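You operate a simulated robot arm through the tools that you are given. There is no shell and no other tool.

The job below is to be done with a simulated robot arm. You get a single attempt, and the scene is never put back.

TASK
Serve the muffin on the white plate and pour milk into the yellow mug.
Fine: milk up to the mug's line; the dome goes back on the cake plate, the jug where it stood. Set down upright: white jug.
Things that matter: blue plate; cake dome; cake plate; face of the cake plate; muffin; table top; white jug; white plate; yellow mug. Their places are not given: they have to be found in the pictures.

The check looks at the end state, three seconds after you hand in, the way a careful person would. Anything else that was tipped, shoved, dropped, spilled or broken makes it a failure.

THE ROBOT
A 7-joint arm with a three-finger gripper, fixed in place. Base frame: the origin is on the floor under the middle of its stand, x ahead of it, y to its left, z up; the work surface is at about z = 0.74. Units: m, degrees, N and s.
It reaches about 1.342 m from its shoulder. Its first joint turns from -166.0 to 166.0 degrees. Payload 2.69 kg.
Tool frame: the origin (TCP) lies between the finger pads and is the grasp point; the fingertips stand 0.03 m ahead of it; z points along the fingers, y is the line along which they close. The gripper opens to 0.128 m; its body begins 0.117 m behind the TCP.
Orientation is that of the tool frame in the base frame, as [roll, pitch, yaw] about the fixed x, y, z axes, in that order (R = Rz(yaw) Ry(pitch) Rx(roll)). With the fingers straight down and closing along the base's y, the tool's x points along the base's -x, its y along +y and its z along -z.

THE INTERFACE
- The arm moves only by the tool send_rows. Its argument "rows" is text: rows parted by semicolons, each of 7 numbers parted by spaces: the shift along the tool's x, y, z in m, then the turn, a rotation vector about the tool's x, y, z in rad, then the gripper command, from -1 (shut) to 1 (fully open), values between in proportion. In form: dx dy dz ax ay az gripper; .... A call has 1 to 20 rows; each row is the pose to reach, as a shift and turn from the pose commanded when the call began, along the tool's axes at that moment. A row lasts 0.2 s, in which the tool goes at most 0.05 m and 8.6 degrees; a call with a longer step from one row to the next is refused whole, and so is a gripper value outside its range. Where a pose cannot be reached the arm comes as near as it can. A force on the tool above 40 N (or 10 N above the force at the start of the call, whichever is more), or a blocked arm, ends the call early, and 0.2 s more pass. Each finger travels about 0.127 m/s and halts on what it meets, pressing with about 42 N; the grip force reading is that of the motor and also rises with nothing between the fingers. The clock runs only during rows and for 0.2 s after the last one: add rows that repeat a pose to give the fingers time. The reply holds the time, the measured pose of the TCP, the force on the tool along the base axes, the opening and the grip force, in the units named above and with some noise, with the torque about the TCP (base axes, N m) and any sound that the robot's microphone picked up.
- Cameras (640 x 400 px; columns grow to the right, rows downward): "scene" is fixed at [0.2184, 0.5017, 1.4897]; the picture's right is [-0.67, -0.74, 0.00], its down [-0.60, 0.54, -0.59] and it looks along [0.44, -0.40, -0.81] (base axes); focal length 301 px, centre (320, 200). "wrist" rides on the gripper at [0.058, 0.054, -0.131] in the tool frame; the picture's right is [-0.68, 0.74, 0.00], its down [-0.62, -0.57, -0.55] and it looks along [-0.40, -0.37, 0.84] (tool axes); focal length 234 px, centre (320, 200).
- get_image(camera): a new picture of that camera. The clock stands still meanwhile.
- move_column(by): moves the trunk up (or, below 0, down) by that many m; the arm rides with it, the base frame stays. It gives what a move gives, with no picture.
- probe_pixels(camera, pixels): for up to 12 pixels [column, row] of the newest picture of that camera ("zoom" is the newest enlarged one), the place [x, y, z] in the base frame of the surface seen there, good to about 0.002 m, but the place of the scene camera against the robot may be out by one fixed shift of up to 0.018 m in any direction. The clock stands still meanwhile.
- inspect(camera, box): a new picture of the part [left, top, right, bottom] of that camera's present view, enlarged. The clock stands still meanwhile.
- close_job(): hands the job in; it is judged then, once.

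Open the gripper and draw the arm clear of the work before you hand the job in, unless the task says otherwise.

The tools are called as name(argument=value, ...) on one line, values as JSON. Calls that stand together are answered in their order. send_rows: Moves the arm, as the interface text tells. Its arguments: {"type":"object","properties":{"rows":{"type":"string"}},"required":["rows"]} The other tools are called the same way: move_column (by) moves the trunk up or down; get_image (camera) takes a picture; probe_pixels (camera, pixels) gives the place of the surface under pixels of a picture; inspect (camera, box) takes an enlarged picture of a part of a camera's view; close_job () hands the job in.

At the start:

```text
t: 0.0
ee_pos: [0.5831, 0.3827, 1.1999]
tcp_rot: [-180.0, -0.1, 180.0]
contact_force: [-0.3, 0.4, -1.2]
ft_torque: [0.03, 0.0, -0.01]
grip_width: 0.1281
grasp_force: 0.1
trunk travel left (down, up): [-0.15, 0.2]
```

scene: 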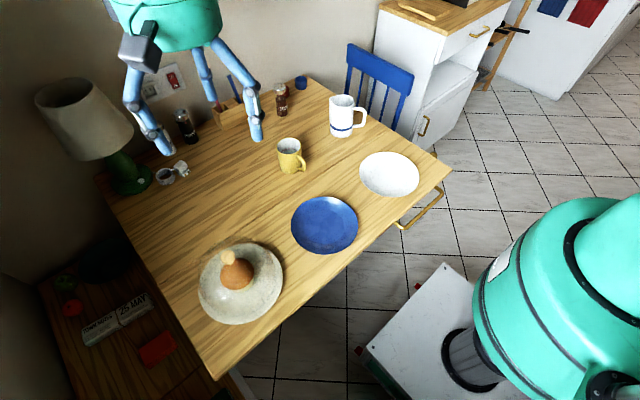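
wrist: 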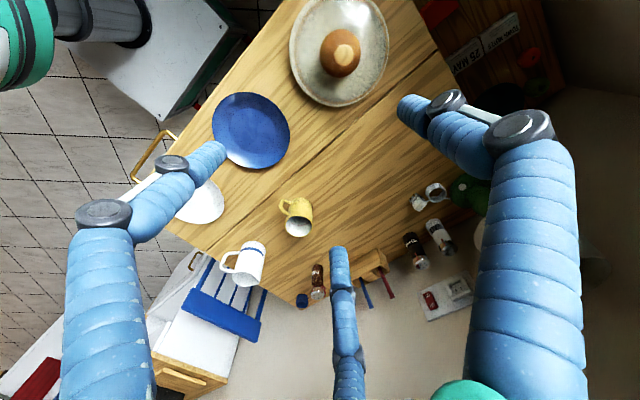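

I start by looking closer: the cake plate with something brown sits around (240,278) in the scene picture, the mug at (290,155), the jug at (345,115). I take enlarged views of these.

inspect(camera="scene", box=[180, 220, 308, 300])

inspect(camera="scene", box=[256, 70, 416, 190])

inspect(camera="wrist", box=[260, 0, 420, 120])

get_image(camera="scene")

get_image(camera="wrist")

```text
5.00 times, centred on (244, 260) of scene
```

zoom: 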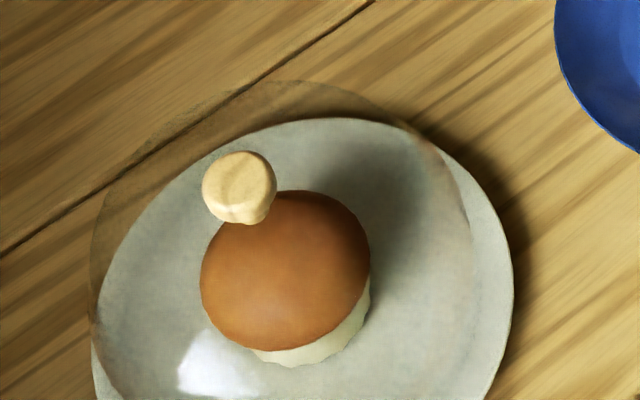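

```text
3.33 times, centred on (336, 130) of scene
```

zoom: 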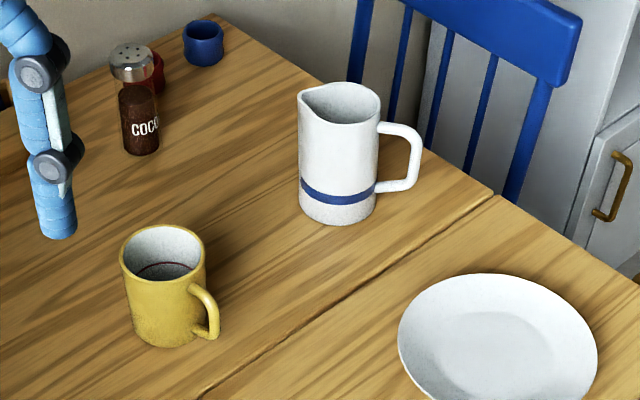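

```text
3.33 times, centred on (340, 60) of wrist
```

zoom: 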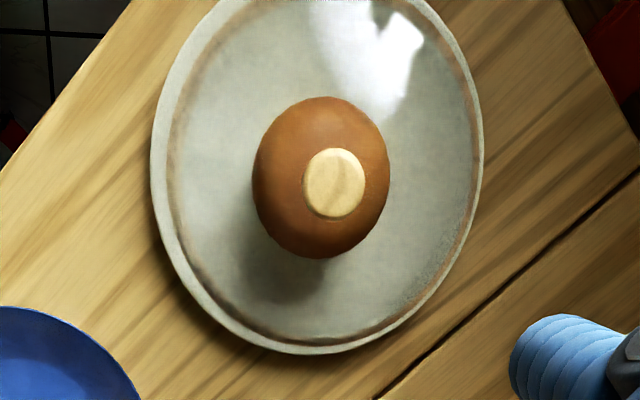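

```text
taken
```

scene: 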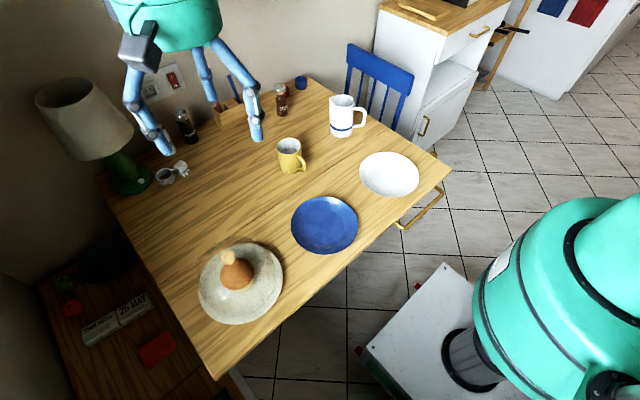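

```text
taken
```

wrist: 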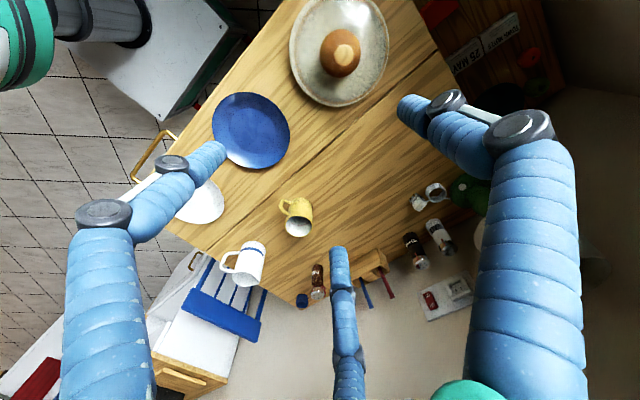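

The dome is clear glass with a wooden knob (scene ~(228,257)); the muffin sits beneath. I probe the key points in both pictures to locate objects and compare the scene camera's shift.

probe_pixels(camera="scene", pixels=[[228, 256], [238, 275], [215, 300], [200, 290], [283, 270], [325, 225], [389, 174], [290, 145], [290, 168], [342, 100], [342, 130], [260, 200]])

probe_pixels(camera="wrist", pixels=[[344, 54], [332, 46], [345, 85], [300, 50], [382, 60], [251, 130], [197, 207], [298, 228], [295, 207], [250, 245], [248, 265], [350, 150]])

```text
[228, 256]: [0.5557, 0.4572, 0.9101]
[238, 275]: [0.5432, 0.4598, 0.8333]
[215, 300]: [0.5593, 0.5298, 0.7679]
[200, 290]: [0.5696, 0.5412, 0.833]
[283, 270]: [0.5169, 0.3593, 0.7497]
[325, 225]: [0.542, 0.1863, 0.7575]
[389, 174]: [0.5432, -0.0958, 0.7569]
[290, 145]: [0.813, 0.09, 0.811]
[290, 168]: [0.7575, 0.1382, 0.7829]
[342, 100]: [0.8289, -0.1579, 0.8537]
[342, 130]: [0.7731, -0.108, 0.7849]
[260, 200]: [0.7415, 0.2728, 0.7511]
```

```text
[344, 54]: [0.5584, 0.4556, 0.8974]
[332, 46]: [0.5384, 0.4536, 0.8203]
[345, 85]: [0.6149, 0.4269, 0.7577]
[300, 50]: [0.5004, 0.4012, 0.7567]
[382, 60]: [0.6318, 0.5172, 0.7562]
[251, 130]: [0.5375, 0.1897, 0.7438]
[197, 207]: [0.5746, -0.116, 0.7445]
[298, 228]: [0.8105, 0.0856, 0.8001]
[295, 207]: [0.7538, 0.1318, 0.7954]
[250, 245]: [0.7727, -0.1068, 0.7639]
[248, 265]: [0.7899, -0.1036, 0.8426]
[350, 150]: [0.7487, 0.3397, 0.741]
```

The wrist camera puts the table at z≈0.741 and the scene camera about 0.01 higher, so I trust the wrist. I move the TCP up-left to view the dome from nearer, and also probe table edges and other objects in the scene picture.

probe_pixels(camera="scene", pixels=[[215, 374], [448, 171], [305, 82], [102, 188], [170, 178], [188, 135], [228, 112], [281, 98], [130, 180], [181, 165], [362, 117], [305, 168]])

send_rows(rows="0.03 0.04 0.0 0 0 0 1; 0.06 0.08 0.0 0 0 0 1; 0.09 0.12 0.0 0 0 0 1; 0.12 0.15 0.02 0 0 0 1; 0.122 0.161 0.06 0 0 0 1; 0.122 0.161 0.1 0 0 0 1; 0.122 0.161 0.13 0 0 0 1")

get_image(camera="wrist")

```text
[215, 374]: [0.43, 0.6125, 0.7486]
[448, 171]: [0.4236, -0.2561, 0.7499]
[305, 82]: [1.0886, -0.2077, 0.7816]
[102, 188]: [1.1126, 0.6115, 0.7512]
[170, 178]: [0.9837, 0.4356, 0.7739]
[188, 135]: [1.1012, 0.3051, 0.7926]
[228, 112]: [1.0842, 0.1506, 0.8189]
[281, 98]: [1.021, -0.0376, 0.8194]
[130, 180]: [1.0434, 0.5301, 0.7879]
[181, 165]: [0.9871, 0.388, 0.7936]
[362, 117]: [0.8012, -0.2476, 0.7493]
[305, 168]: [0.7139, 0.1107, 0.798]
```

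```text
t: 1.6
ee_pos: [0.4609, 0.5434, 1.0686]
tcp_rot: [180.0, 0.1, -180.0]
contact_force: [0.0, -0.8, -0.6]
ft_torque: [0.0, 0.0, 0.01]
grip_width: 0.128
grasp_force: 0.0
trunk travel left (down, up): [-0.15, 0.2]
```

```text
taken
```

wrist: 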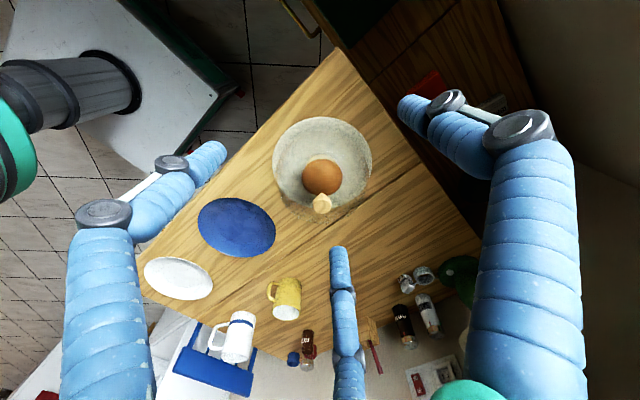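

The dome is now at (322,170) with knob at (322,203). I zoom in for the knob and dome outline.

inspect(camera="wrist", box=[256, 110, 392, 220])

```text
3.64 times, centred on (324, 165) of wrist
```

zoom: 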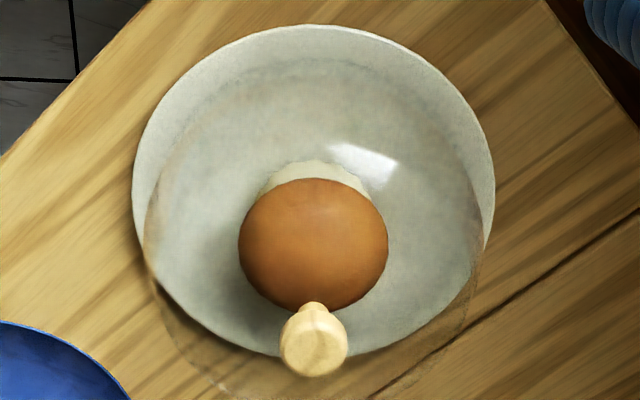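

probe_pixels(camera="zoom", pixels=[[318, 352], [290, 345], [340, 350], [313, 306], [313, 240], [313, 185], [313, 30], [140, 200], [490, 200], [200, 330], [320, 170], [225, 380]])

```text
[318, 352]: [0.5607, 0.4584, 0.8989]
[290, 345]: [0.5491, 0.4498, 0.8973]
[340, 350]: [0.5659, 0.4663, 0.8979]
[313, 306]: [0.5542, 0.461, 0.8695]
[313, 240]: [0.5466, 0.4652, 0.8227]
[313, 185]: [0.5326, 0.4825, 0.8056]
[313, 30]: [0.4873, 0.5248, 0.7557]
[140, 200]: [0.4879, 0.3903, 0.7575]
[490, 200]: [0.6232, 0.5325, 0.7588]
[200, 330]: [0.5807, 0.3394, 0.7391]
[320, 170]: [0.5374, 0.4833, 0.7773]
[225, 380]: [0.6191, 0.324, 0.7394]
```

The knob top is about (0.557, 0.458, 0.898), diameter near 0.03 with the glass beginning at about z 0.87. I test how the fingers move by closing partly in free air and looking.

send_rows(rows="0 0 0 0 0 0 -0.5; 0 0 0 0 0 0 -0.5; 0 0 0 0 0 0 -0.5; 0 0 0 0 0 0 -0.5")

get_image(camera="wrist")

get_image(camera="scene")

```text
t: 2.6
ee_pos: [0.4592, 0.5424, 1.0692]
tcp_rot: [-180.0, 0.1, 179.9]
contact_force: [-0.8, 0.2, 0.1]
ft_torque: [0.02, 0.0, 0.01]
grip_width: 0.032
grasp_force: 0.0
trunk travel left (down, up): [-0.15, 0.2]
```

```text
taken
```

wrist: 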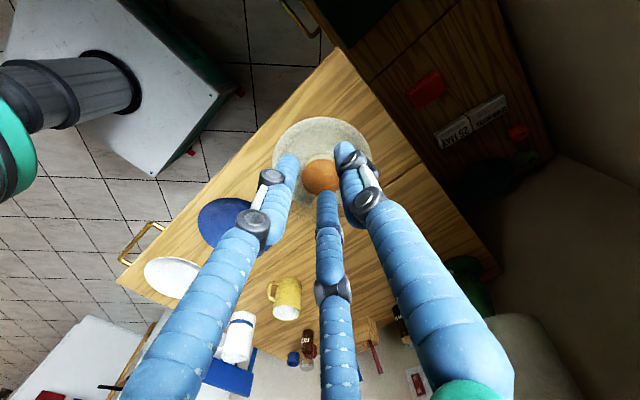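

```text
taken
```

scene: 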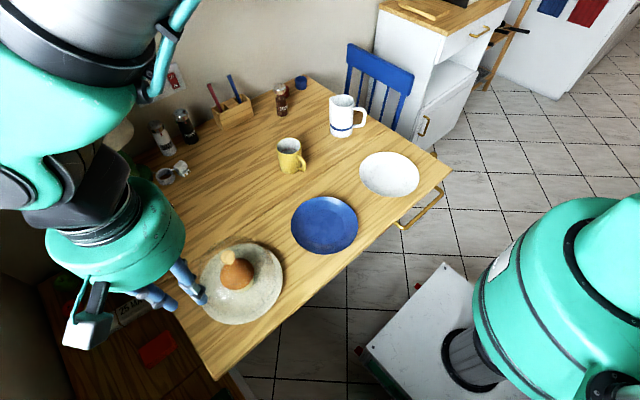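

The fingers close centrically, like a three-jaw chuck, with the TCP near picture centre. I open again and go to stand above the knob at z≈1.0 to see it sharply.

send_rows(rows="-0.024 -0.021 0.01 0 0 0 1; -0.048 -0.043 0.02 0 0 0 1; -0.072 -0.064 0.04 0 0 0 1; -0.096 -0.0857 0.07 0 0 0 1; -0.096 -0.0857 0.07 0 0 0 1")

get_image(camera="wrist")

inspect(camera="wrist", box=[260, 140, 380, 240])

```text
t: 3.8
ee_pos: [0.5563, 0.4556, 0.9972]
tcp_rot: [-179.9, 0.0, 179.9]
contact_force: [-0.4, 0.5, -0.1]
ft_torque: [-0.02, 0.08, 0.0]
grip_width: 0.1282
grasp_force: 0.0
trunk travel left (down, up): [-0.15, 0.2]
```

```text
taken
```

wrist: 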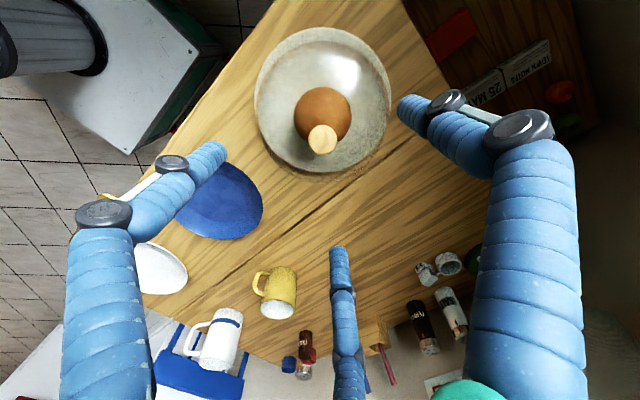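

```text
4.00 times, centred on (320, 190) of wrist
```

zoom: 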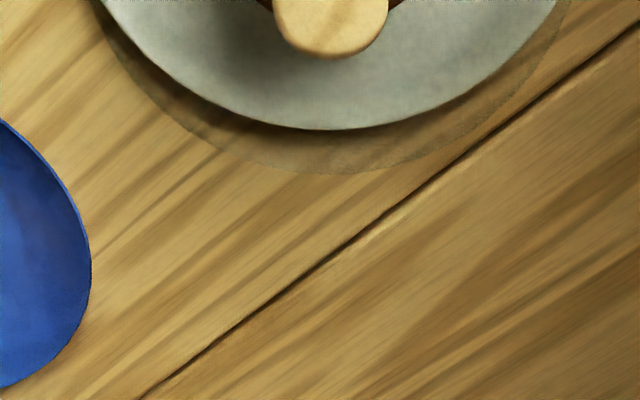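

The knob is at (322,140) in the wrist picture. I zoom on it and probe its rim.

inspect(camera="wrist", box=[290, 110, 354, 170])

```text
6.67 times, centred on (322, 140) of wrist
```

zoom: 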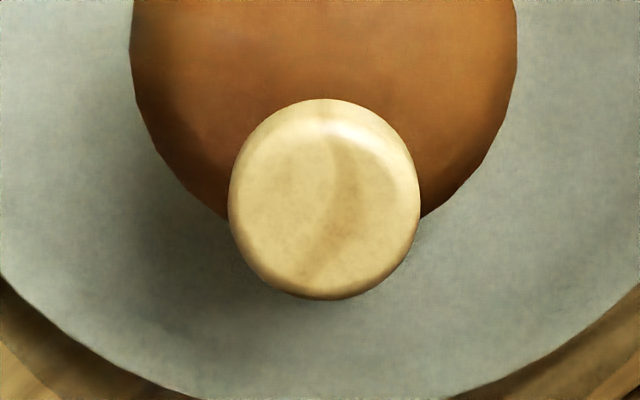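

probe_pixels(camera="zoom", pixels=[[240, 200], [410, 200], [325, 290], [325, 110], [325, 200], [264, 140], [386, 260], [325, 125], [325, 104], [264, 260], [386, 140], [325, 50]])

```text
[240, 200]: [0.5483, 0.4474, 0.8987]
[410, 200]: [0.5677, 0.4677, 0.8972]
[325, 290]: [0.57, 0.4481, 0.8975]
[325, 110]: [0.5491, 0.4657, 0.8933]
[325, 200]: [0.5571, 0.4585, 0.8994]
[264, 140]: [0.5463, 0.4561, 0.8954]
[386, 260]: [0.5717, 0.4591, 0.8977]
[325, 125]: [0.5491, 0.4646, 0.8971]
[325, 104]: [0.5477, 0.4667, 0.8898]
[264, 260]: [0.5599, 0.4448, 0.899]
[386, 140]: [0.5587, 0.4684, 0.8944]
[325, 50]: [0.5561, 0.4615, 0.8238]
```

Knob centre is (0.5588, 0.4573), top 0.8985, diameter about 0.031. I go straight down with the fingers open to TCP z≈0.902, leaving the tips just above the glass.

send_rows(rows="-0.0017 -0.0007 0.03 0 0 0 1; -0.0017 -0.0007 0.06 0 0 0 1; -0.0017 -0.0007 0.08 0 0 0 1; -0.0017 -0.0007 0.09 0 0 0 1; -0.0017 -0.0007 0.098 0 0 0 1; -0.0017 -0.0007 0.098 0 0 0 1")

get_image(camera="wrist")

get_image(camera="scene")

```text
t: 5.2
ee_pos: [0.5598, 0.4565, 0.901]
tcp_rot: [-179.9, 0.1, -180.0]
contact_force: [-0.8, -0.3, -0.3]
ft_torque: [-0.02, -0.02, 0.04]
grip_width: 0.128
grasp_force: 0.0
trunk travel left (down, up): [-0.15, 0.2]
```

```text
taken
```

wrist: 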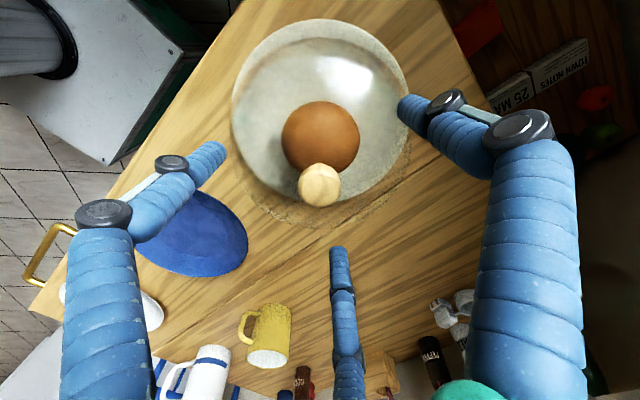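

```text
taken
```

scene: 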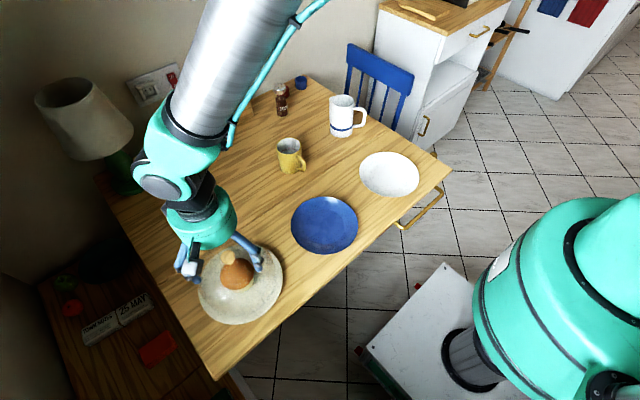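

The knob is now at about (320,185), and the TCP should project near (320,190). I zoom to check the centring before closing.

inspect(camera="wrist", box=[288, 155, 352, 215])

```text
6.67 times, centred on (320, 185) of wrist
```

zoom: 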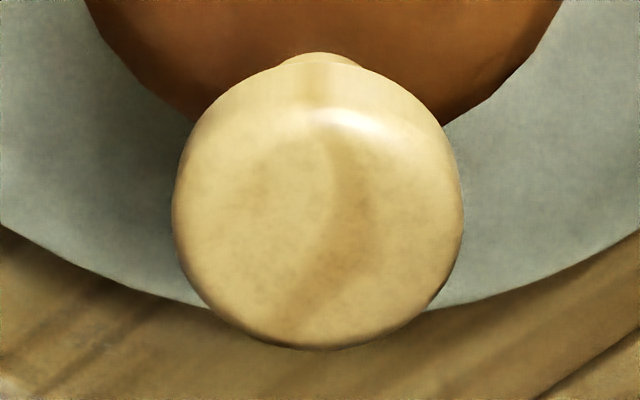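

probe_pixels(camera="zoom", pixels=[[180, 210], [455, 210], [318, 335], [318, 110], [318, 80], [318, 56], [220, 300], [410, 300], [220, 130], [410, 130], [318, 220]])

```text
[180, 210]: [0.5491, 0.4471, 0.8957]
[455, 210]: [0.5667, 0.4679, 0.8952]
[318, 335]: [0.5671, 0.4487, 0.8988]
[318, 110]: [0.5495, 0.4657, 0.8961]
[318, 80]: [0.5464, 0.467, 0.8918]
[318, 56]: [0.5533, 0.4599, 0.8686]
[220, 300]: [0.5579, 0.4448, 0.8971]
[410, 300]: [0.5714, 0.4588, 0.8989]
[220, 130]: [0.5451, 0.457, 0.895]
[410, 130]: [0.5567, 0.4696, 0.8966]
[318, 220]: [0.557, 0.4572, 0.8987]
```

The knob centre reads (0.558, 0.4575), within 1 mm of the TCP. I close the fingers on it.

send_rows(rows="0 0 0 0 0 0 0.2; 0 0 0 0 0 0 -0.4; 0 0 0 0 0 0 -0.6; 0 0 0 0 0 0 -0.8; 0 0 0 0 0 0 -1; 0 0 0 0 0 0 -1; 0 0 0 0 0 0 -1")

get_image(camera="wrist")

```text
t: 6.8
ee_pos: [0.5591, 0.4576, 0.9015]
tcp_rot: [-180.0, 0.0, 179.9]
contact_force: [1.6, -0.1, 0.7]
ft_torque: [0.03, 0.02, -0.01]
grip_width: 0.0279
grasp_force: 41.8
trunk travel left (down, up): [-0.15, 0.2]
```

```text
taken
```

wrist: 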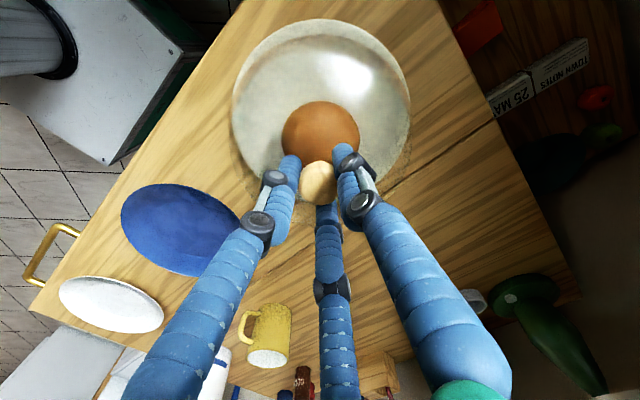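

The knob is gripped (opening 0.028, 42 N). I lift straight up, slowly at first.

send_rows(rows="0 0 -0.005 0 0 0 -1; 0 0 -0.012 0 0 0 -1; 0 0 -0.025 0 0 0 -1; 0 0 -0.045 0 0 0 -1; 0 0 -0.07 0 0 0 -1; 0 0 -0.095 0 0 0 -1; 0 0 -0.12 0 0 0 -1; 0 0 -0.13 0 0 0 -1; 0 0 -0.13 0 0 0 -1")

get_image(camera="scene")

get_image(camera="wrist")

```text
t: 8.8
ee_pos: [0.5591, 0.4573, 1.0315]
tcp_rot: [-180.0, 0.0, -180.0]
contact_force: [-0.3, 0.2, 0.0]
ft_torque: [-0.01, -0.01, 0.0]
grip_width: 0.0018
grasp_force: 31.3
trunk travel left (down, up): [-0.15, 0.2]
```

```text
taken
```

scene: 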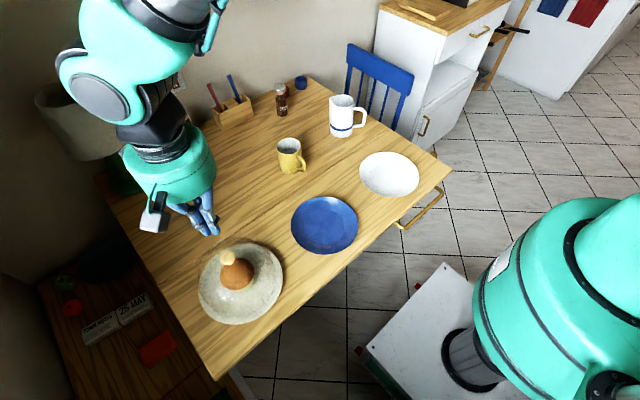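

```text
taken
```

wrist: 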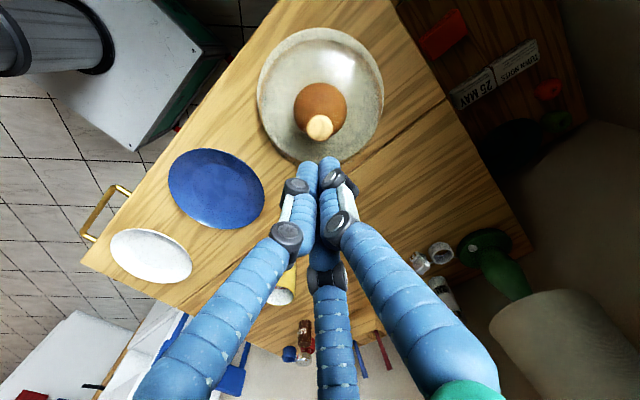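

The fingers slipped off the cap's rounded top edge; the dome has not moved (knob at (320,127), as before). I need to grip lower, so I look at the knob profile and glass apex enlarged in the scene camera first.

inspect(camera="scene", box=[212, 240, 252, 268])

inspect(camera="scene", box=[190, 230, 294, 330])

```text
14.29 times, centred on (232, 254) of scene
```

zoom: 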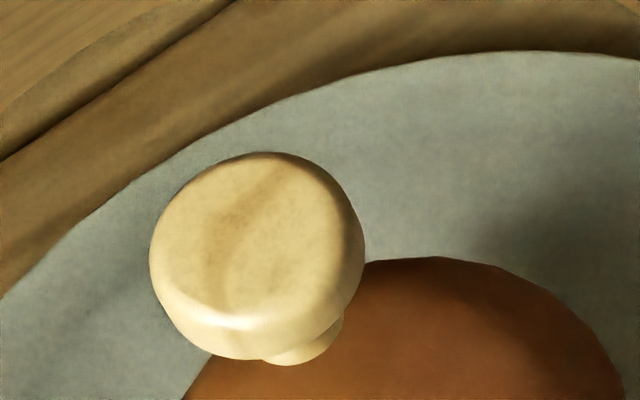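

```text
4.00 times, centred on (242, 280) of scene
```

zoom: 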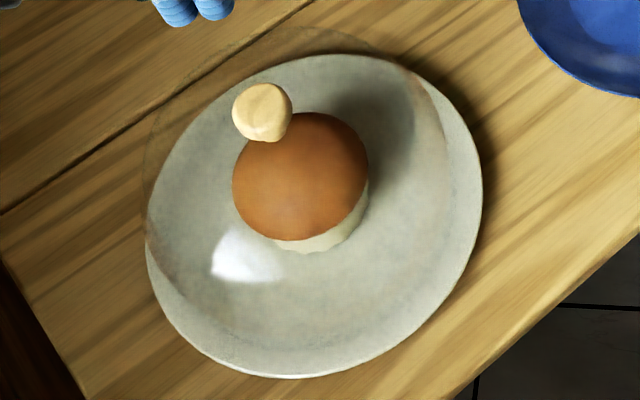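

I take a side view of the knob: move away to (-x,+y), tilt the tool by 45° so the wrist camera looks nearly level at it.

send_rows(rows="0.035 0.033 0 0 0 0 0; 0.07 0.066 0 0 0 0 1; 0.1058 0.0977 0.0 0 0 0 1; 0.1058 0.0977 0.02 0.089 -0.097 0 1; 0.1058 0.0977 0.04 0.178 -0.194 0 1; 0.1058 0.0977 0.06 0.267 -0.290 0 1; 0.1058 0.0977 0.08 0.356 -0.387 0 1; 0.1058 0.0977 0.10 0.445 -0.484 0 1; 0.1058 0.0977 0.105 0.534 -0.581 0 1; 0.1058 0.0977 0.105 0.534 -0.581 0 1")

get_image(camera="wrist")

```text
t: 11.0
ee_pos: [0.4554, 0.5552, 0.926]
tcp_rot: [-145.6, 31.7, -170.0]
contact_force: [-0.2, 1.1, -0.4]
ft_torque: [-0.04, -0.05, -0.03]
grip_width: 0.1281
grasp_force: 0.2
trunk travel left (down, up): [-0.15, 0.2]
```

```text
taken
```

wrist: 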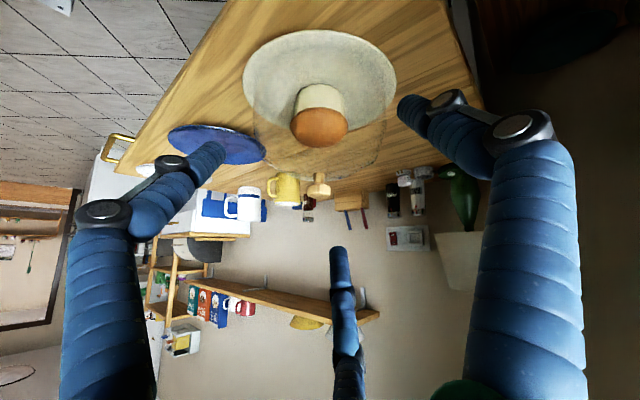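

The view is upside-down (knob at (319,185) hanging "below" the dome). I enlarge it.

inspect(camera="wrist", box=[240, 90, 400, 210])

inspect(camera="wrist", box=[296, 160, 344, 205])

```text
3.33 times, centred on (320, 150) of wrist
```

zoom: 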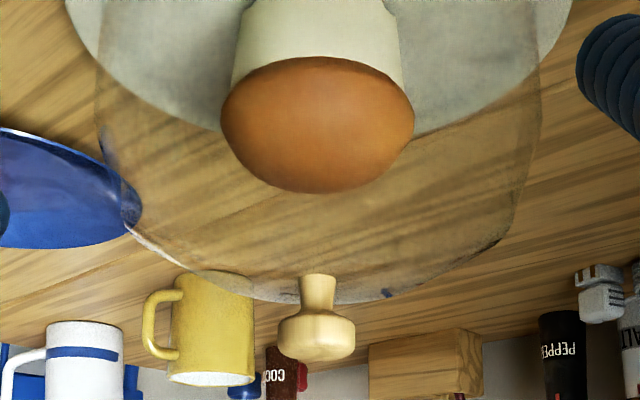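

```text
8.89 times, centred on (320, 182) of wrist
```

zoom: 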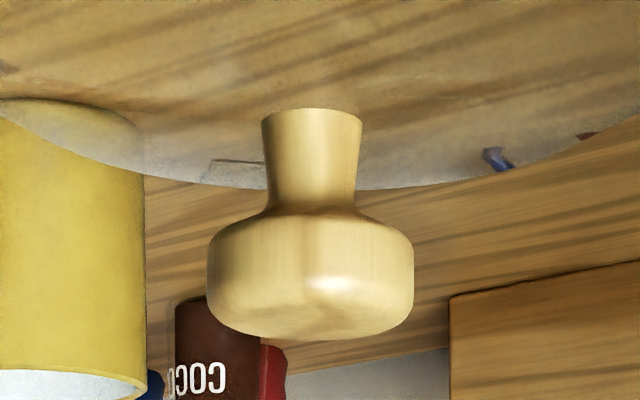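

The profile is clear now: a cap on a narrow neck. I probe its heights.

probe_pixels(camera="zoom", pixels=[[312, 114], [275, 130], [350, 130], [312, 200], [275, 195], [225, 232], [212, 265], [212, 300], [408, 265], [408, 300], [312, 260], [312, 325]])

```text
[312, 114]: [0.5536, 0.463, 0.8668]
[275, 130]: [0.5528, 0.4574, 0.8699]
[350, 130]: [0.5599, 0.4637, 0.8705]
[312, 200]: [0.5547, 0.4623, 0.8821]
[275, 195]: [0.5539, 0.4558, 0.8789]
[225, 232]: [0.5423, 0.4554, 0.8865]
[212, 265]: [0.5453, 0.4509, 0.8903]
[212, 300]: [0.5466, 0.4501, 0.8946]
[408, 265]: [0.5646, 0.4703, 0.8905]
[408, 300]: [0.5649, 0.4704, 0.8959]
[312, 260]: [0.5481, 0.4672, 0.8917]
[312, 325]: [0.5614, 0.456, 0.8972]
```

The cap is about 0.0275 wide, from z 0.884 to 0.898, so I did hold its side yet it slid out. I check where the fingertips really are: close here in free air to the same width, look at the fingers and probe them.

send_rows(rows="0 0 0 0 0 0 0.3; 0 0 0 0 0 0 -0.3; 0 0 0 0 0 0 -0.56; 0 0 0 0 0 0 -0.56; 0 0 0 0 0 0 -0.56")

get_image(camera="wrist")

inspect(camera="wrist", box=[260, 140, 390, 240])

```text
t: 12.2
ee_pos: [0.4548, 0.555, 0.9259]
tcp_rot: [-145.7, 31.5, -170.1]
contact_force: [-0.1, 0.1, -0.3]
ft_torque: [-0.01, 0.02, 0.01]
grip_width: 0.0281
grasp_force: 0.1
trunk travel left (down, up): [-0.15, 0.2]
```

```text
taken
```

wrist: 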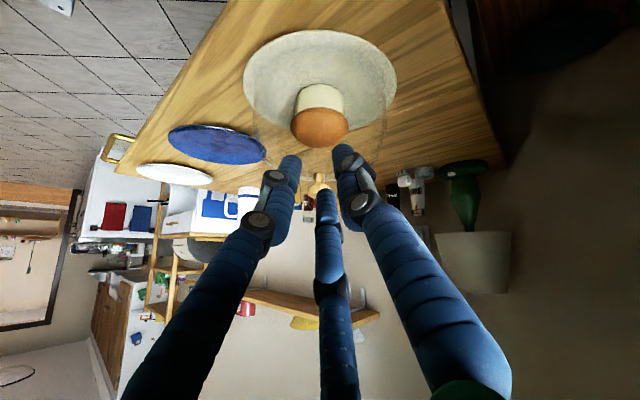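

```text
4.00 times, centred on (325, 190) of wrist
```

zoom: 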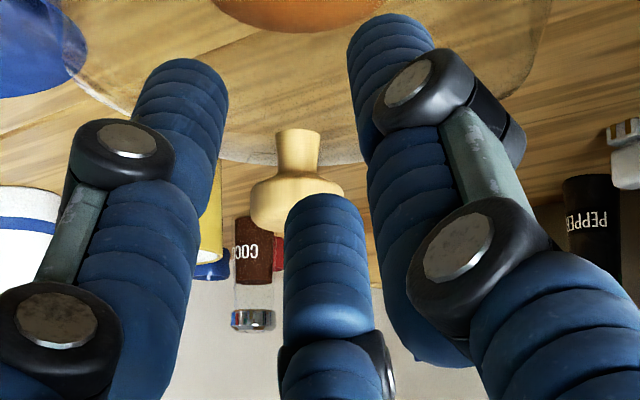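

I probe the finger surfaces at the tips and along the inner edges in this enlarged view.

probe_pixels(camera="zoom", pixels=[[185, 62], [225, 90], [226, 110], [215, 150], [205, 190], [385, 17], [350, 45], [352, 90], [368, 150], [322, 200], [322, 240], [322, 320]])

```text
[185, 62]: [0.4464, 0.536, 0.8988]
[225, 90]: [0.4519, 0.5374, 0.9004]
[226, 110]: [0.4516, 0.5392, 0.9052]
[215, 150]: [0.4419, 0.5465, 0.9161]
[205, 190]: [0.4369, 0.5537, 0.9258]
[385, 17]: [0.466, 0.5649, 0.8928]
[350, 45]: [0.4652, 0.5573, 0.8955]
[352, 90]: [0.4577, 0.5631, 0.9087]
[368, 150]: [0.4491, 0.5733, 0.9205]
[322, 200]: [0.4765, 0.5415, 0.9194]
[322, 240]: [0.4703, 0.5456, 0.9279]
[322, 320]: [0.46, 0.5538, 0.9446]
```

The fingertips reach to about 0.027 ahead of the TCP, so I can sit some 4 mm lower and take the whole cap. I open and go back above the knob, upright again.

send_rows(rows="-0.0174 -0.016 -0.0235 -0.089 0.0968 0 0; -0.0348 -0.032 -0.047 -0.178 0.1937 0 1; -0.0522 -0.048 -0.0705 -0.267 0.2905 0 1; -0.0674 -0.0622 -0.0407 -0.356 0.3873 0 1; -0.0827 -0.0765 -0.0109 -0.445 0.4842 0 1; -0.0979 -0.0907 0.0189 -0.534 0.581 0 1; -0.1131 -0.1049 0.0487 -0.534 0.581 0 1; -0.1131 -0.1049 0.0487 -0.534 0.581 0 1")

inspect(camera="wrist", box=[290, 110, 354, 170])

```text
t: 14.0
ee_pos: [0.5592, 0.4572, 1.0024]
tcp_rot: [-180.0, 0.0, 180.0]
contact_force: [0.7, -0.2, -0.7]
ft_torque: [0.04, 0.06, 0.0]
grip_width: 0.128
grasp_force: 0.1
trunk travel left (down, up): [-0.15, 0.2]
```

```text
6.67 times, centred on (322, 140) of wrist
```

zoom: 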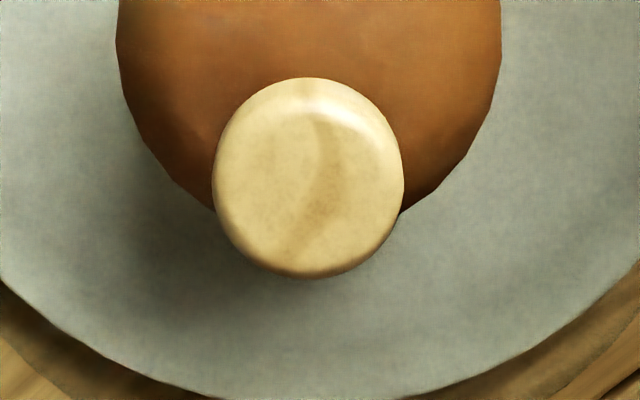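

probe_pixels(camera="zoom", pixels=[[222, 180], [395, 180], [308, 268], [308, 92], [250, 120], [368, 240], [250, 240], [368, 120], [308, 180]])

send_rows(rows="0 0 0.03 0 0 0 1; 0 0 0.06 0 0 0 1; 0 0 0.085 0 0 0 1; 0 0 0.097 0 0 0 0.6; 0 0 0.102 0 0 0 0.3; 0 0 0.102 0 0 0 0; 0 0 0.102 0 0 0 0")

```text
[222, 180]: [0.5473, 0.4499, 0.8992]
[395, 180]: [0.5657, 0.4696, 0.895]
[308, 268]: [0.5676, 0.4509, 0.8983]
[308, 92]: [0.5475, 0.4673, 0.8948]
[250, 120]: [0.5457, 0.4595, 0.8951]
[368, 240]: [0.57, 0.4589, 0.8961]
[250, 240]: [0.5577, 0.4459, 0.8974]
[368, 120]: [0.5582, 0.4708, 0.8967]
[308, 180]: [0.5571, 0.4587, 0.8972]
```

```text
t: 15.6
ee_pos: [0.5593, 0.457, 0.9002]
tcp_rot: [180.0, 0.1, -180.0]
contact_force: [0.2, 0.0, 0.5]
ft_torque: [-0.01, 0.0, 0.01]
grip_width: 0.0639
grasp_force: 0.1
trunk travel left (down, up): [-0.15, 0.2]
```

Now at z 0.900 with the opening 0.064 and no contact. I narrow to about 0.045 and go down in small steps, watching the force.

send_rows(rows="0 0 0 0 0 0 -0.3; 0 0 0.001 0 0 0 -0.3; 0 0 0.002 0 0 0 -0.3; 0 0 0.002 0 0 0 -0.3")

```text
t: 16.6
ee_pos: [0.5599, 0.4575, 0.8985]
tcp_rot: [179.9, 0.1, 180.0]
contact_force: [0.8, 0.2, 12.2]
ft_torque: [-0.01, -0.27, 0.02]
grip_width: 0.0456
grasp_force: 0.1
trunk travel left (down, up): [-0.15, 0.2]
```

Tips touch the glass here (12 N up). I raise 1.5 mm and close with full grip, then make a tiny slow lift to read the load.

send_rows(rows="0 0 -0.0015 0 0 0 -0.3; 0 0 -0.0015 0 0 0 -0.6; 0 0 -0.0015 0 0 0 -1; 0 0 -0.0015 0 0 0 -1; 0 0 -0.0015 0 0 0 -1; 0 0 -0.0015 0 0 0 -1")

send_rows(rows="0 0 -0.001 0 0 0 -1; 0 0 -0.002 0 0 0 -1; 0 0 -0.002 0 0 0 -1")

```text
t: 18.0
ee_pos: [0.5588, 0.4576, 0.8988]
tcp_rot: [-179.9, 0.0, -179.9]
contact_force: [-4.3, 1.5, 6.7]
ft_torque: [-0.31, -0.18, -0.04]
grip_width: 0.0281
grasp_force: 42.1
trunk travel left (down, up): [-0.15, 0.2]
```

```text
t: 18.8
ee_pos: [0.5581, 0.4577, 0.9]
tcp_rot: [-180.0, 0.0, 180.0]
contact_force: [0.1, 0.2, -4.2]
ft_torque: [-0.01, -0.01, 0.0]
grip_width: 0.0281
grasp_force: 41.7
trunk travel left (down, up): [-0.15, 0.2]
```

Now the tool carries -4.2 N. I continue a slow lift by 2 mm at a time and watch the load.

send_rows(rows="0 0 -0.001 0 0 0 -1; 0 0 -0.002 0 0 0 -1; 0 0 -0.003 0 0 0 -1; 0 0 -0.003 0 0 0 -1")

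inspect(camera="scene", box=[190, 230, 294, 330])

```text
t: 19.8
ee_pos: [0.5584, 0.4579, 0.9032]
tcp_rot: [180.0, -0.1, 180.0]
contact_force: [-1.1, -0.6, -3.5]
ft_torque: [0.01, 0.01, 0.0]
grip_width: 0.0278
grasp_force: 42.1
trunk travel left (down, up): [-0.15, 0.2]
```

```text
4.00 times, centred on (242, 280) of scene
```

zoom: 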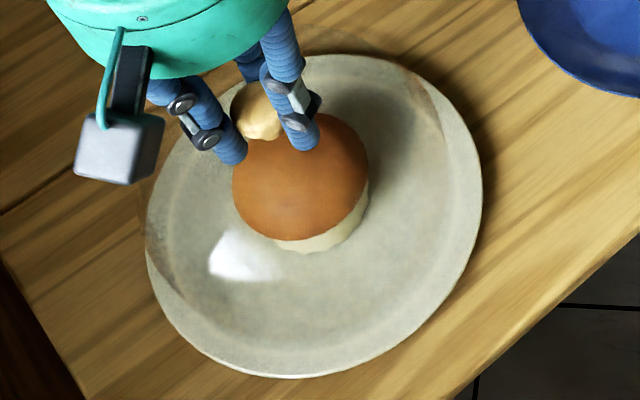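

The load is about 3.5–4 N. I check whether the knob rose with the fingers.

inspect(camera="wrist", box=[288, 155, 352, 215])

probe_pixels(camera="zoom", pixels=[[318, 220], [280, 220], [350, 240], [318, 280]])

```text
6.67 times, centred on (320, 185) of wrist
```

zoom: 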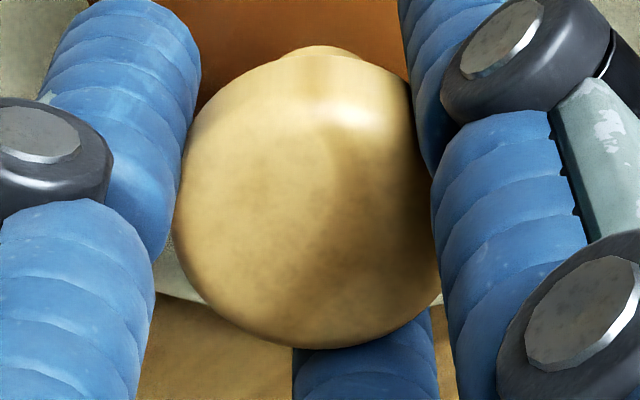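

```text
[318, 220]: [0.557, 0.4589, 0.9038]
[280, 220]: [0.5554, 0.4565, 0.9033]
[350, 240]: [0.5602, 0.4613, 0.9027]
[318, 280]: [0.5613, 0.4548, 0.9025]
```

The knob top rose from 0.898 to about 0.903: the dome is coming up. I continue slowly and check again.

send_rows(rows="0 0 -0.002 0 0 0 -1; 0 0 -0.005 0 0 0 -1; 0 0 -0.009 0 0 0 -1; 0 0 -0.013 0 0 0 -1; 0 0 -0.017 0 0 0 -1; 0 0 -0.02 0 0 0 -1; 0 0 -0.02 0 0 0 -1")

inspect(camera="wrist", box=[288, 155, 352, 215])

probe_pixels(camera="zoom", pixels=[[318, 220], [280, 220], [350, 240], [318, 280]])

```text
t: 21.4
ee_pos: [0.558, 0.4575, 0.9236]
tcp_rot: [-180.0, 0.0, 180.0]
contact_force: [-0.1, 0.3, -4.1]
ft_torque: [0.0, 0.02, 0.0]
grip_width: 0.028
grasp_force: 41.8
trunk travel left (down, up): [-0.15, 0.2]
```

```text
6.67 times, centred on (320, 185) of wrist
```

zoom: 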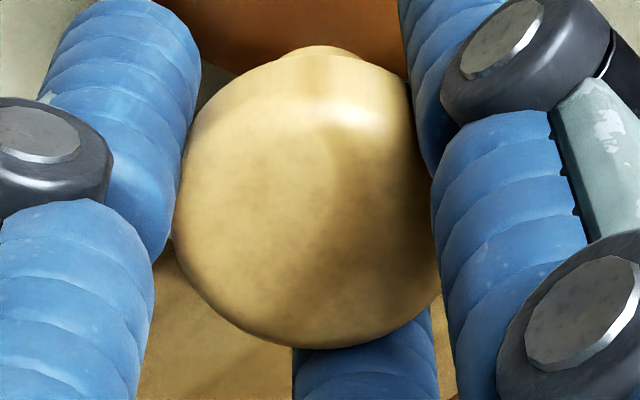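

```text
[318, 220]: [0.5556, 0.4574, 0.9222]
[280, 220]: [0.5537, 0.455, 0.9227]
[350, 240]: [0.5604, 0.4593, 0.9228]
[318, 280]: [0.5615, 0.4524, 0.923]
```

No slipping: the knob stays level with the fingers. I continue to lift at a modest speed to clear the muffin.

send_rows(rows="0 0 -0.004 0 0 0 -1; 0 0 -0.01 0 0 0 -1; 0 0 -0.018 0 0 0 -1; 0 0 -0.026 0 0 0 -1; 0 0 -0.034 0 0 0 -1; 0 0 -0.042 0 0 0 -1; 0 0 -0.05 0 0 0 -1; 0 0 -0.058 0 0 0 -1; 0 0 -0.066 0 0 0 -1; 0 0 -0.074 0 0 0 -1; 0 0 -0.08 0 0 0 -1; 0 0 -0.083 0 0 0 -1; 0 0 -0.083 0 0 0 -1")

get_image(camera="scene")

get_image(camera="wrist")

```text
t: 24.2
ee_pos: [0.5593, 0.4572, 1.006]
tcp_rot: [180.0, 0.0, 180.0]
contact_force: [-0.1, 0.4, -4.6]
ft_torque: [-0.02, 0.01, 0.02]
grip_width: 0.0279
grasp_force: 41.7
trunk travel left (down, up): [-0.15, 0.2]
```

```text
taken
```

scene: 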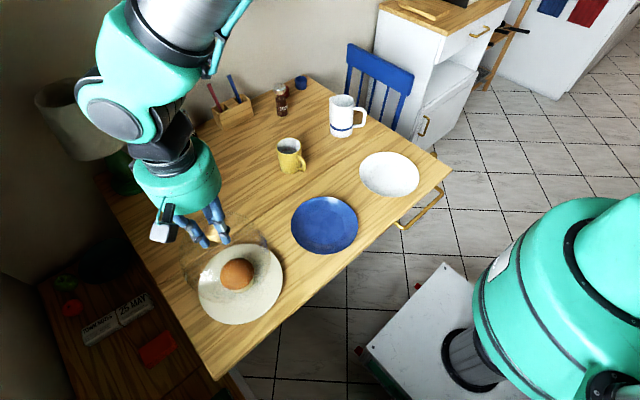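

```text
taken
```

wrist: 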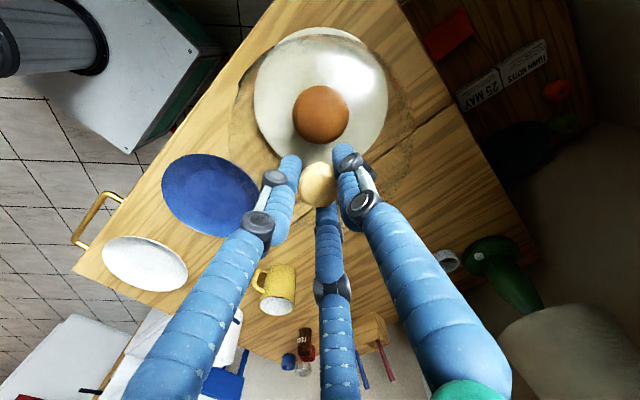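

The dome is up and clear of the muffin; scene pixel about (226,209), base (0.80, 0.355), is free wood. I carry the dome there level and gently.

send_rows(rows="-0.005 -0.002 0 0 0 0 -1; -0.015 -0.006 0 0 0 0 -1; -0.030 -0.013 0 0 0 0 -1; -0.048 -0.020 0 0 0 0 -1; -0.068 -0.029 0 0 0 0 -1; -0.088 -0.037 0 0 0 0 -1; -0.108 -0.046 0 0 0 0 -1; -0.128 -0.054 0 0 0 0 -1; -0.148 -0.063 0 0 0 0 -1; -0.168 -0.071 0 0 0 0 -1; -0.188 -0.080 0 0 0 0 -1; -0.206 -0.087 0 0 0 0 -1; -0.221 -0.094 0 0 0 0 -1; -0.232 -0.098 0 0 0 0 -1; -0.239 -0.101 0 0 0 0 -1; -0.242 -0.1025 0 0 0 0 -1; -0.242 -0.1025 0 0 0 0 -1; -0.242 -0.1025 0 0 0 0 -1")

get_image(camera="scene")

get_image(camera="wrist")

```text
t: 28.0
ee_pos: [0.801, 0.3557, 1.0061]
tcp_rot: [-180.0, 0.0, 180.0]
contact_force: [-0.4, 0.1, -4.7]
ft_torque: [0.03, 0.04, 0.0]
grip_width: 0.0279
grasp_force: 41.6
trunk travel left (down, up): [-0.15, 0.2]
```

```text
taken
```

scene: 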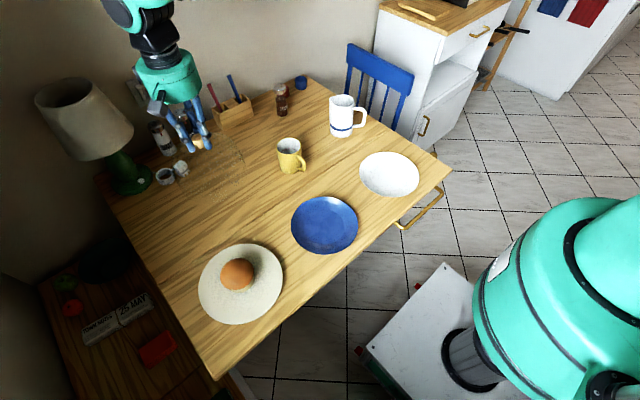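

```text
taken
```

wrist: 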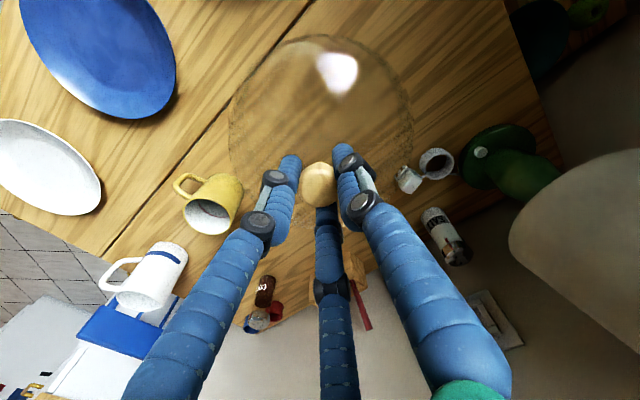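

I probe the small cups and the mug in this wrist picture to confirm the landing spot is free.

probe_pixels(camera="wrist", pixels=[[408, 188], [425, 165], [436, 175], [400, 180], [190, 205], [238, 190], [205, 180], [267, 285], [150, 270], [185, 250], [120, 265], [100, 200]])

```text
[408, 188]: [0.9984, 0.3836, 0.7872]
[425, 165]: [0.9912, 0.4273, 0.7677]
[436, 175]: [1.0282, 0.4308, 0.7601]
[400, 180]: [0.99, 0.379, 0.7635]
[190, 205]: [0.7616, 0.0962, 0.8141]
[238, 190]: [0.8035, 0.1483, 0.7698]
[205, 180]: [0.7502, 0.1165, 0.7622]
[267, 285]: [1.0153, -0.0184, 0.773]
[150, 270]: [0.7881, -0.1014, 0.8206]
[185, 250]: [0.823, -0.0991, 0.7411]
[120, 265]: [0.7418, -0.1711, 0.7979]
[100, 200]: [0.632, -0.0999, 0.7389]
```

The nearest cup is 0.18 m from the landing spot, so it is free. I lower the dome to about 9 mm above the table.

send_rows(rows="0 0 0.004 0 0 0 -1; 0 0 0.012 0 0 0 -1; 0 0 0.022 0 0 0 -1; 0 0 0.032 0 0 0 -1; 0 0 0.042 0 0 0 -1; 0 0 0.052 0 0 0 -1; 0 0 0.062 0 0 0 -1; 0 0 0.072 0 0 0 -1; 0 0 0.082 0 0 0 -1; 0 0 0.092 0 0 0 -1; 0 0 0.1 0 0 0 -1; 0 0 0.107 0 0 0 -1; 0 0 0.112 0 0 0 -1; 0 0 0.115 0 0 0 -1; 0 0 0.115 0 0 0 -1")

send_rows(rows="0 0 0.002 0 0 0 -1; 0 0 0.004 0 0 0 -1; 0 0 0.004 0 0 0 -1")

```text
t: 31.2
ee_pos: [0.8002, 0.3542, 0.8914]
tcp_rot: [179.9, 0.0, -179.9]
contact_force: [0.4, 0.3, -3.5]
ft_torque: [-0.01, -0.01, 0.0]
grip_width: 0.0278
grasp_force: 42.3
trunk travel left (down, up): [-0.15, 0.2]
```

```text
t: 32.0
ee_pos: [0.801, 0.3549, 0.8874]
tcp_rot: [179.9, 0.0, -180.0]
contact_force: [-0.4, 0.0, -3.6]
ft_torque: [0.01, -0.03, 0.01]
grip_width: 0.0278
grasp_force: 41.9
trunk travel left (down, up): [-0.15, 0.2]
```

Still hanging (-3.6 N) at TCP z 0.888. I lower in 1 mm steps until the load is taken by the table.

send_rows(rows="0 0 0.001 0 0 0 -1; 0 0 0.002 0 0 0 -1; 0 0 0.002 0 0 0 -1")

send_rows(rows="0 0 0.001 0 0 0 -1; 0 0 0.002 0 0 0 -1; 0 0 0.002 0 0 0 -1")

```text
t: 32.8
ee_pos: [0.8019, 0.3543, 0.885]
tcp_rot: [180.0, -0.1, -180.0]
contact_force: [-0.6, -0.8, -3.9]
ft_torque: [0.0, -0.01, 0.01]
grip_width: 0.0281
grasp_force: 42.4
trunk travel left (down, up): [-0.15, 0.2]
```

```text
t: 33.6
ee_pos: [0.8011, 0.3543, 0.8834]
tcp_rot: [180.0, 0.0, 180.0]
contact_force: [-0.4, 0.1, -4.1]
ft_torque: [0.0, -0.01, 0.0]
grip_width: 0.028
grasp_force: 41.5
trunk travel left (down, up): [-0.15, 0.2]
```

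send_rows(rows="0 0 0.001 0 0 0 -1; 0 0 0.0015 0 0 0 -1; 0 0 0.0015 0 0 0 -1")

inspect(camera="scene", box=[160, 130, 280, 240])

```text
t: 34.4
ee_pos: [0.8006, 0.354, 0.8827]
tcp_rot: [-180.0, 0.0, -179.9]
contact_force: [0.5, -0.7, -2.3]
ft_torque: [-0.1, 0.16, 0.06]
grip_width: 0.028
grasp_force: 42.3
trunk travel left (down, up): [-0.15, 0.2]
```

```text
3.64 times, centred on (220, 185) of scene
```

zoom: 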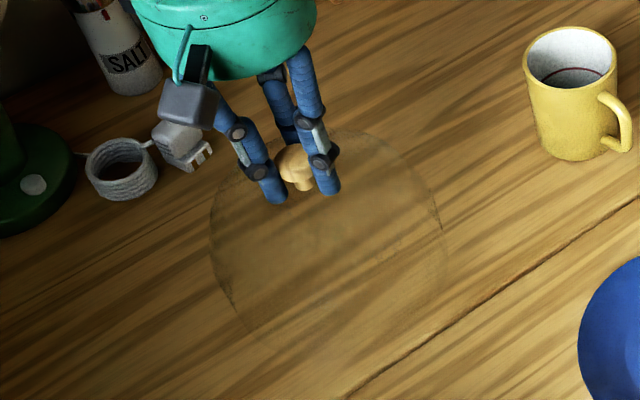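

The load dropped to -2.3 N with a torque: the rim begins to touch. I lower another millimetre.

send_rows(rows="0 0 0.0005 0 0 0 -1; 0 0 0.001 0 0 0 -1; 0 0 0.001 0 0 0 -1")

```text
t: 35.2
ee_pos: [0.8007, 0.3544, 0.8828]
tcp_rot: [179.9, 0.2, 180.0]
contact_force: [1.5, 0.5, 5.4]
ft_torque: [-0.07, 0.63, -0.03]
grip_width: 0.028
grasp_force: 41.6
trunk travel left (down, up): [-0.15, 0.2]
```

The dome is seated (5 N up). I open the fingers gently.

send_rows(rows="0 0 -0.0005 0 0 0 -0.9; 0 0 -0.0005 0 0 0 -0.5; 0 0 -0.0005 0 0 0 -0.2; 0 0 -0.0005 0 0 0 0.2; 0 0 -0.0005 0 0 0 0.6; 0 0 -0.0005 0 0 0 1; 0 0 -0.0005 0 0 0 1")

inspect(camera="wrist", box=[288, 155, 352, 215])

probe_pixels(camera="zoom", pixels=[[180, 210], [455, 210], [318, 335], [318, 110], [220, 300], [410, 300], [220, 130], [410, 130], [318, 220]])

```text
t: 36.8
ee_pos: [0.801, 0.3551, 0.882]
tcp_rot: [180.0, 0.0, -179.9]
contact_force: [-0.1, -0.4, 1.1]
ft_torque: [-0.03, 0.03, 0.04]
grip_width: 0.1279
grasp_force: 0.1
trunk travel left (down, up): [-0.15, 0.2]
```

```text
6.67 times, centred on (320, 185) of wrist
```

zoom: 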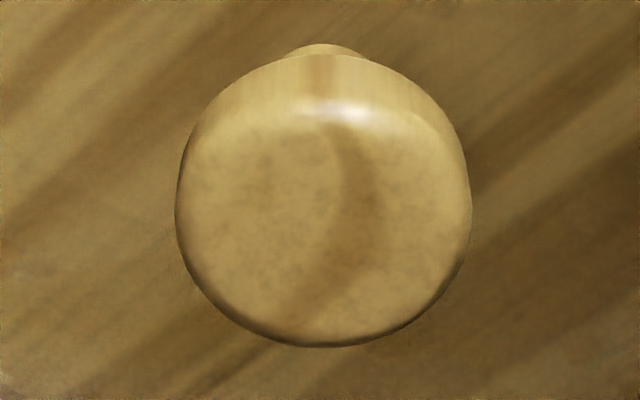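

```text
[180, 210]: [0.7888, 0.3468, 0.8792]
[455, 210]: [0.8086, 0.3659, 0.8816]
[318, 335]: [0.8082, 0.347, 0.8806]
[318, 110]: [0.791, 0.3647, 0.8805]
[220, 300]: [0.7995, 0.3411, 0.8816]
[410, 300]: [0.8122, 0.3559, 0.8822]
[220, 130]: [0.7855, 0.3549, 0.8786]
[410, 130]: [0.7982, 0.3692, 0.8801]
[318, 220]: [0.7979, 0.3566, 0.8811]
```

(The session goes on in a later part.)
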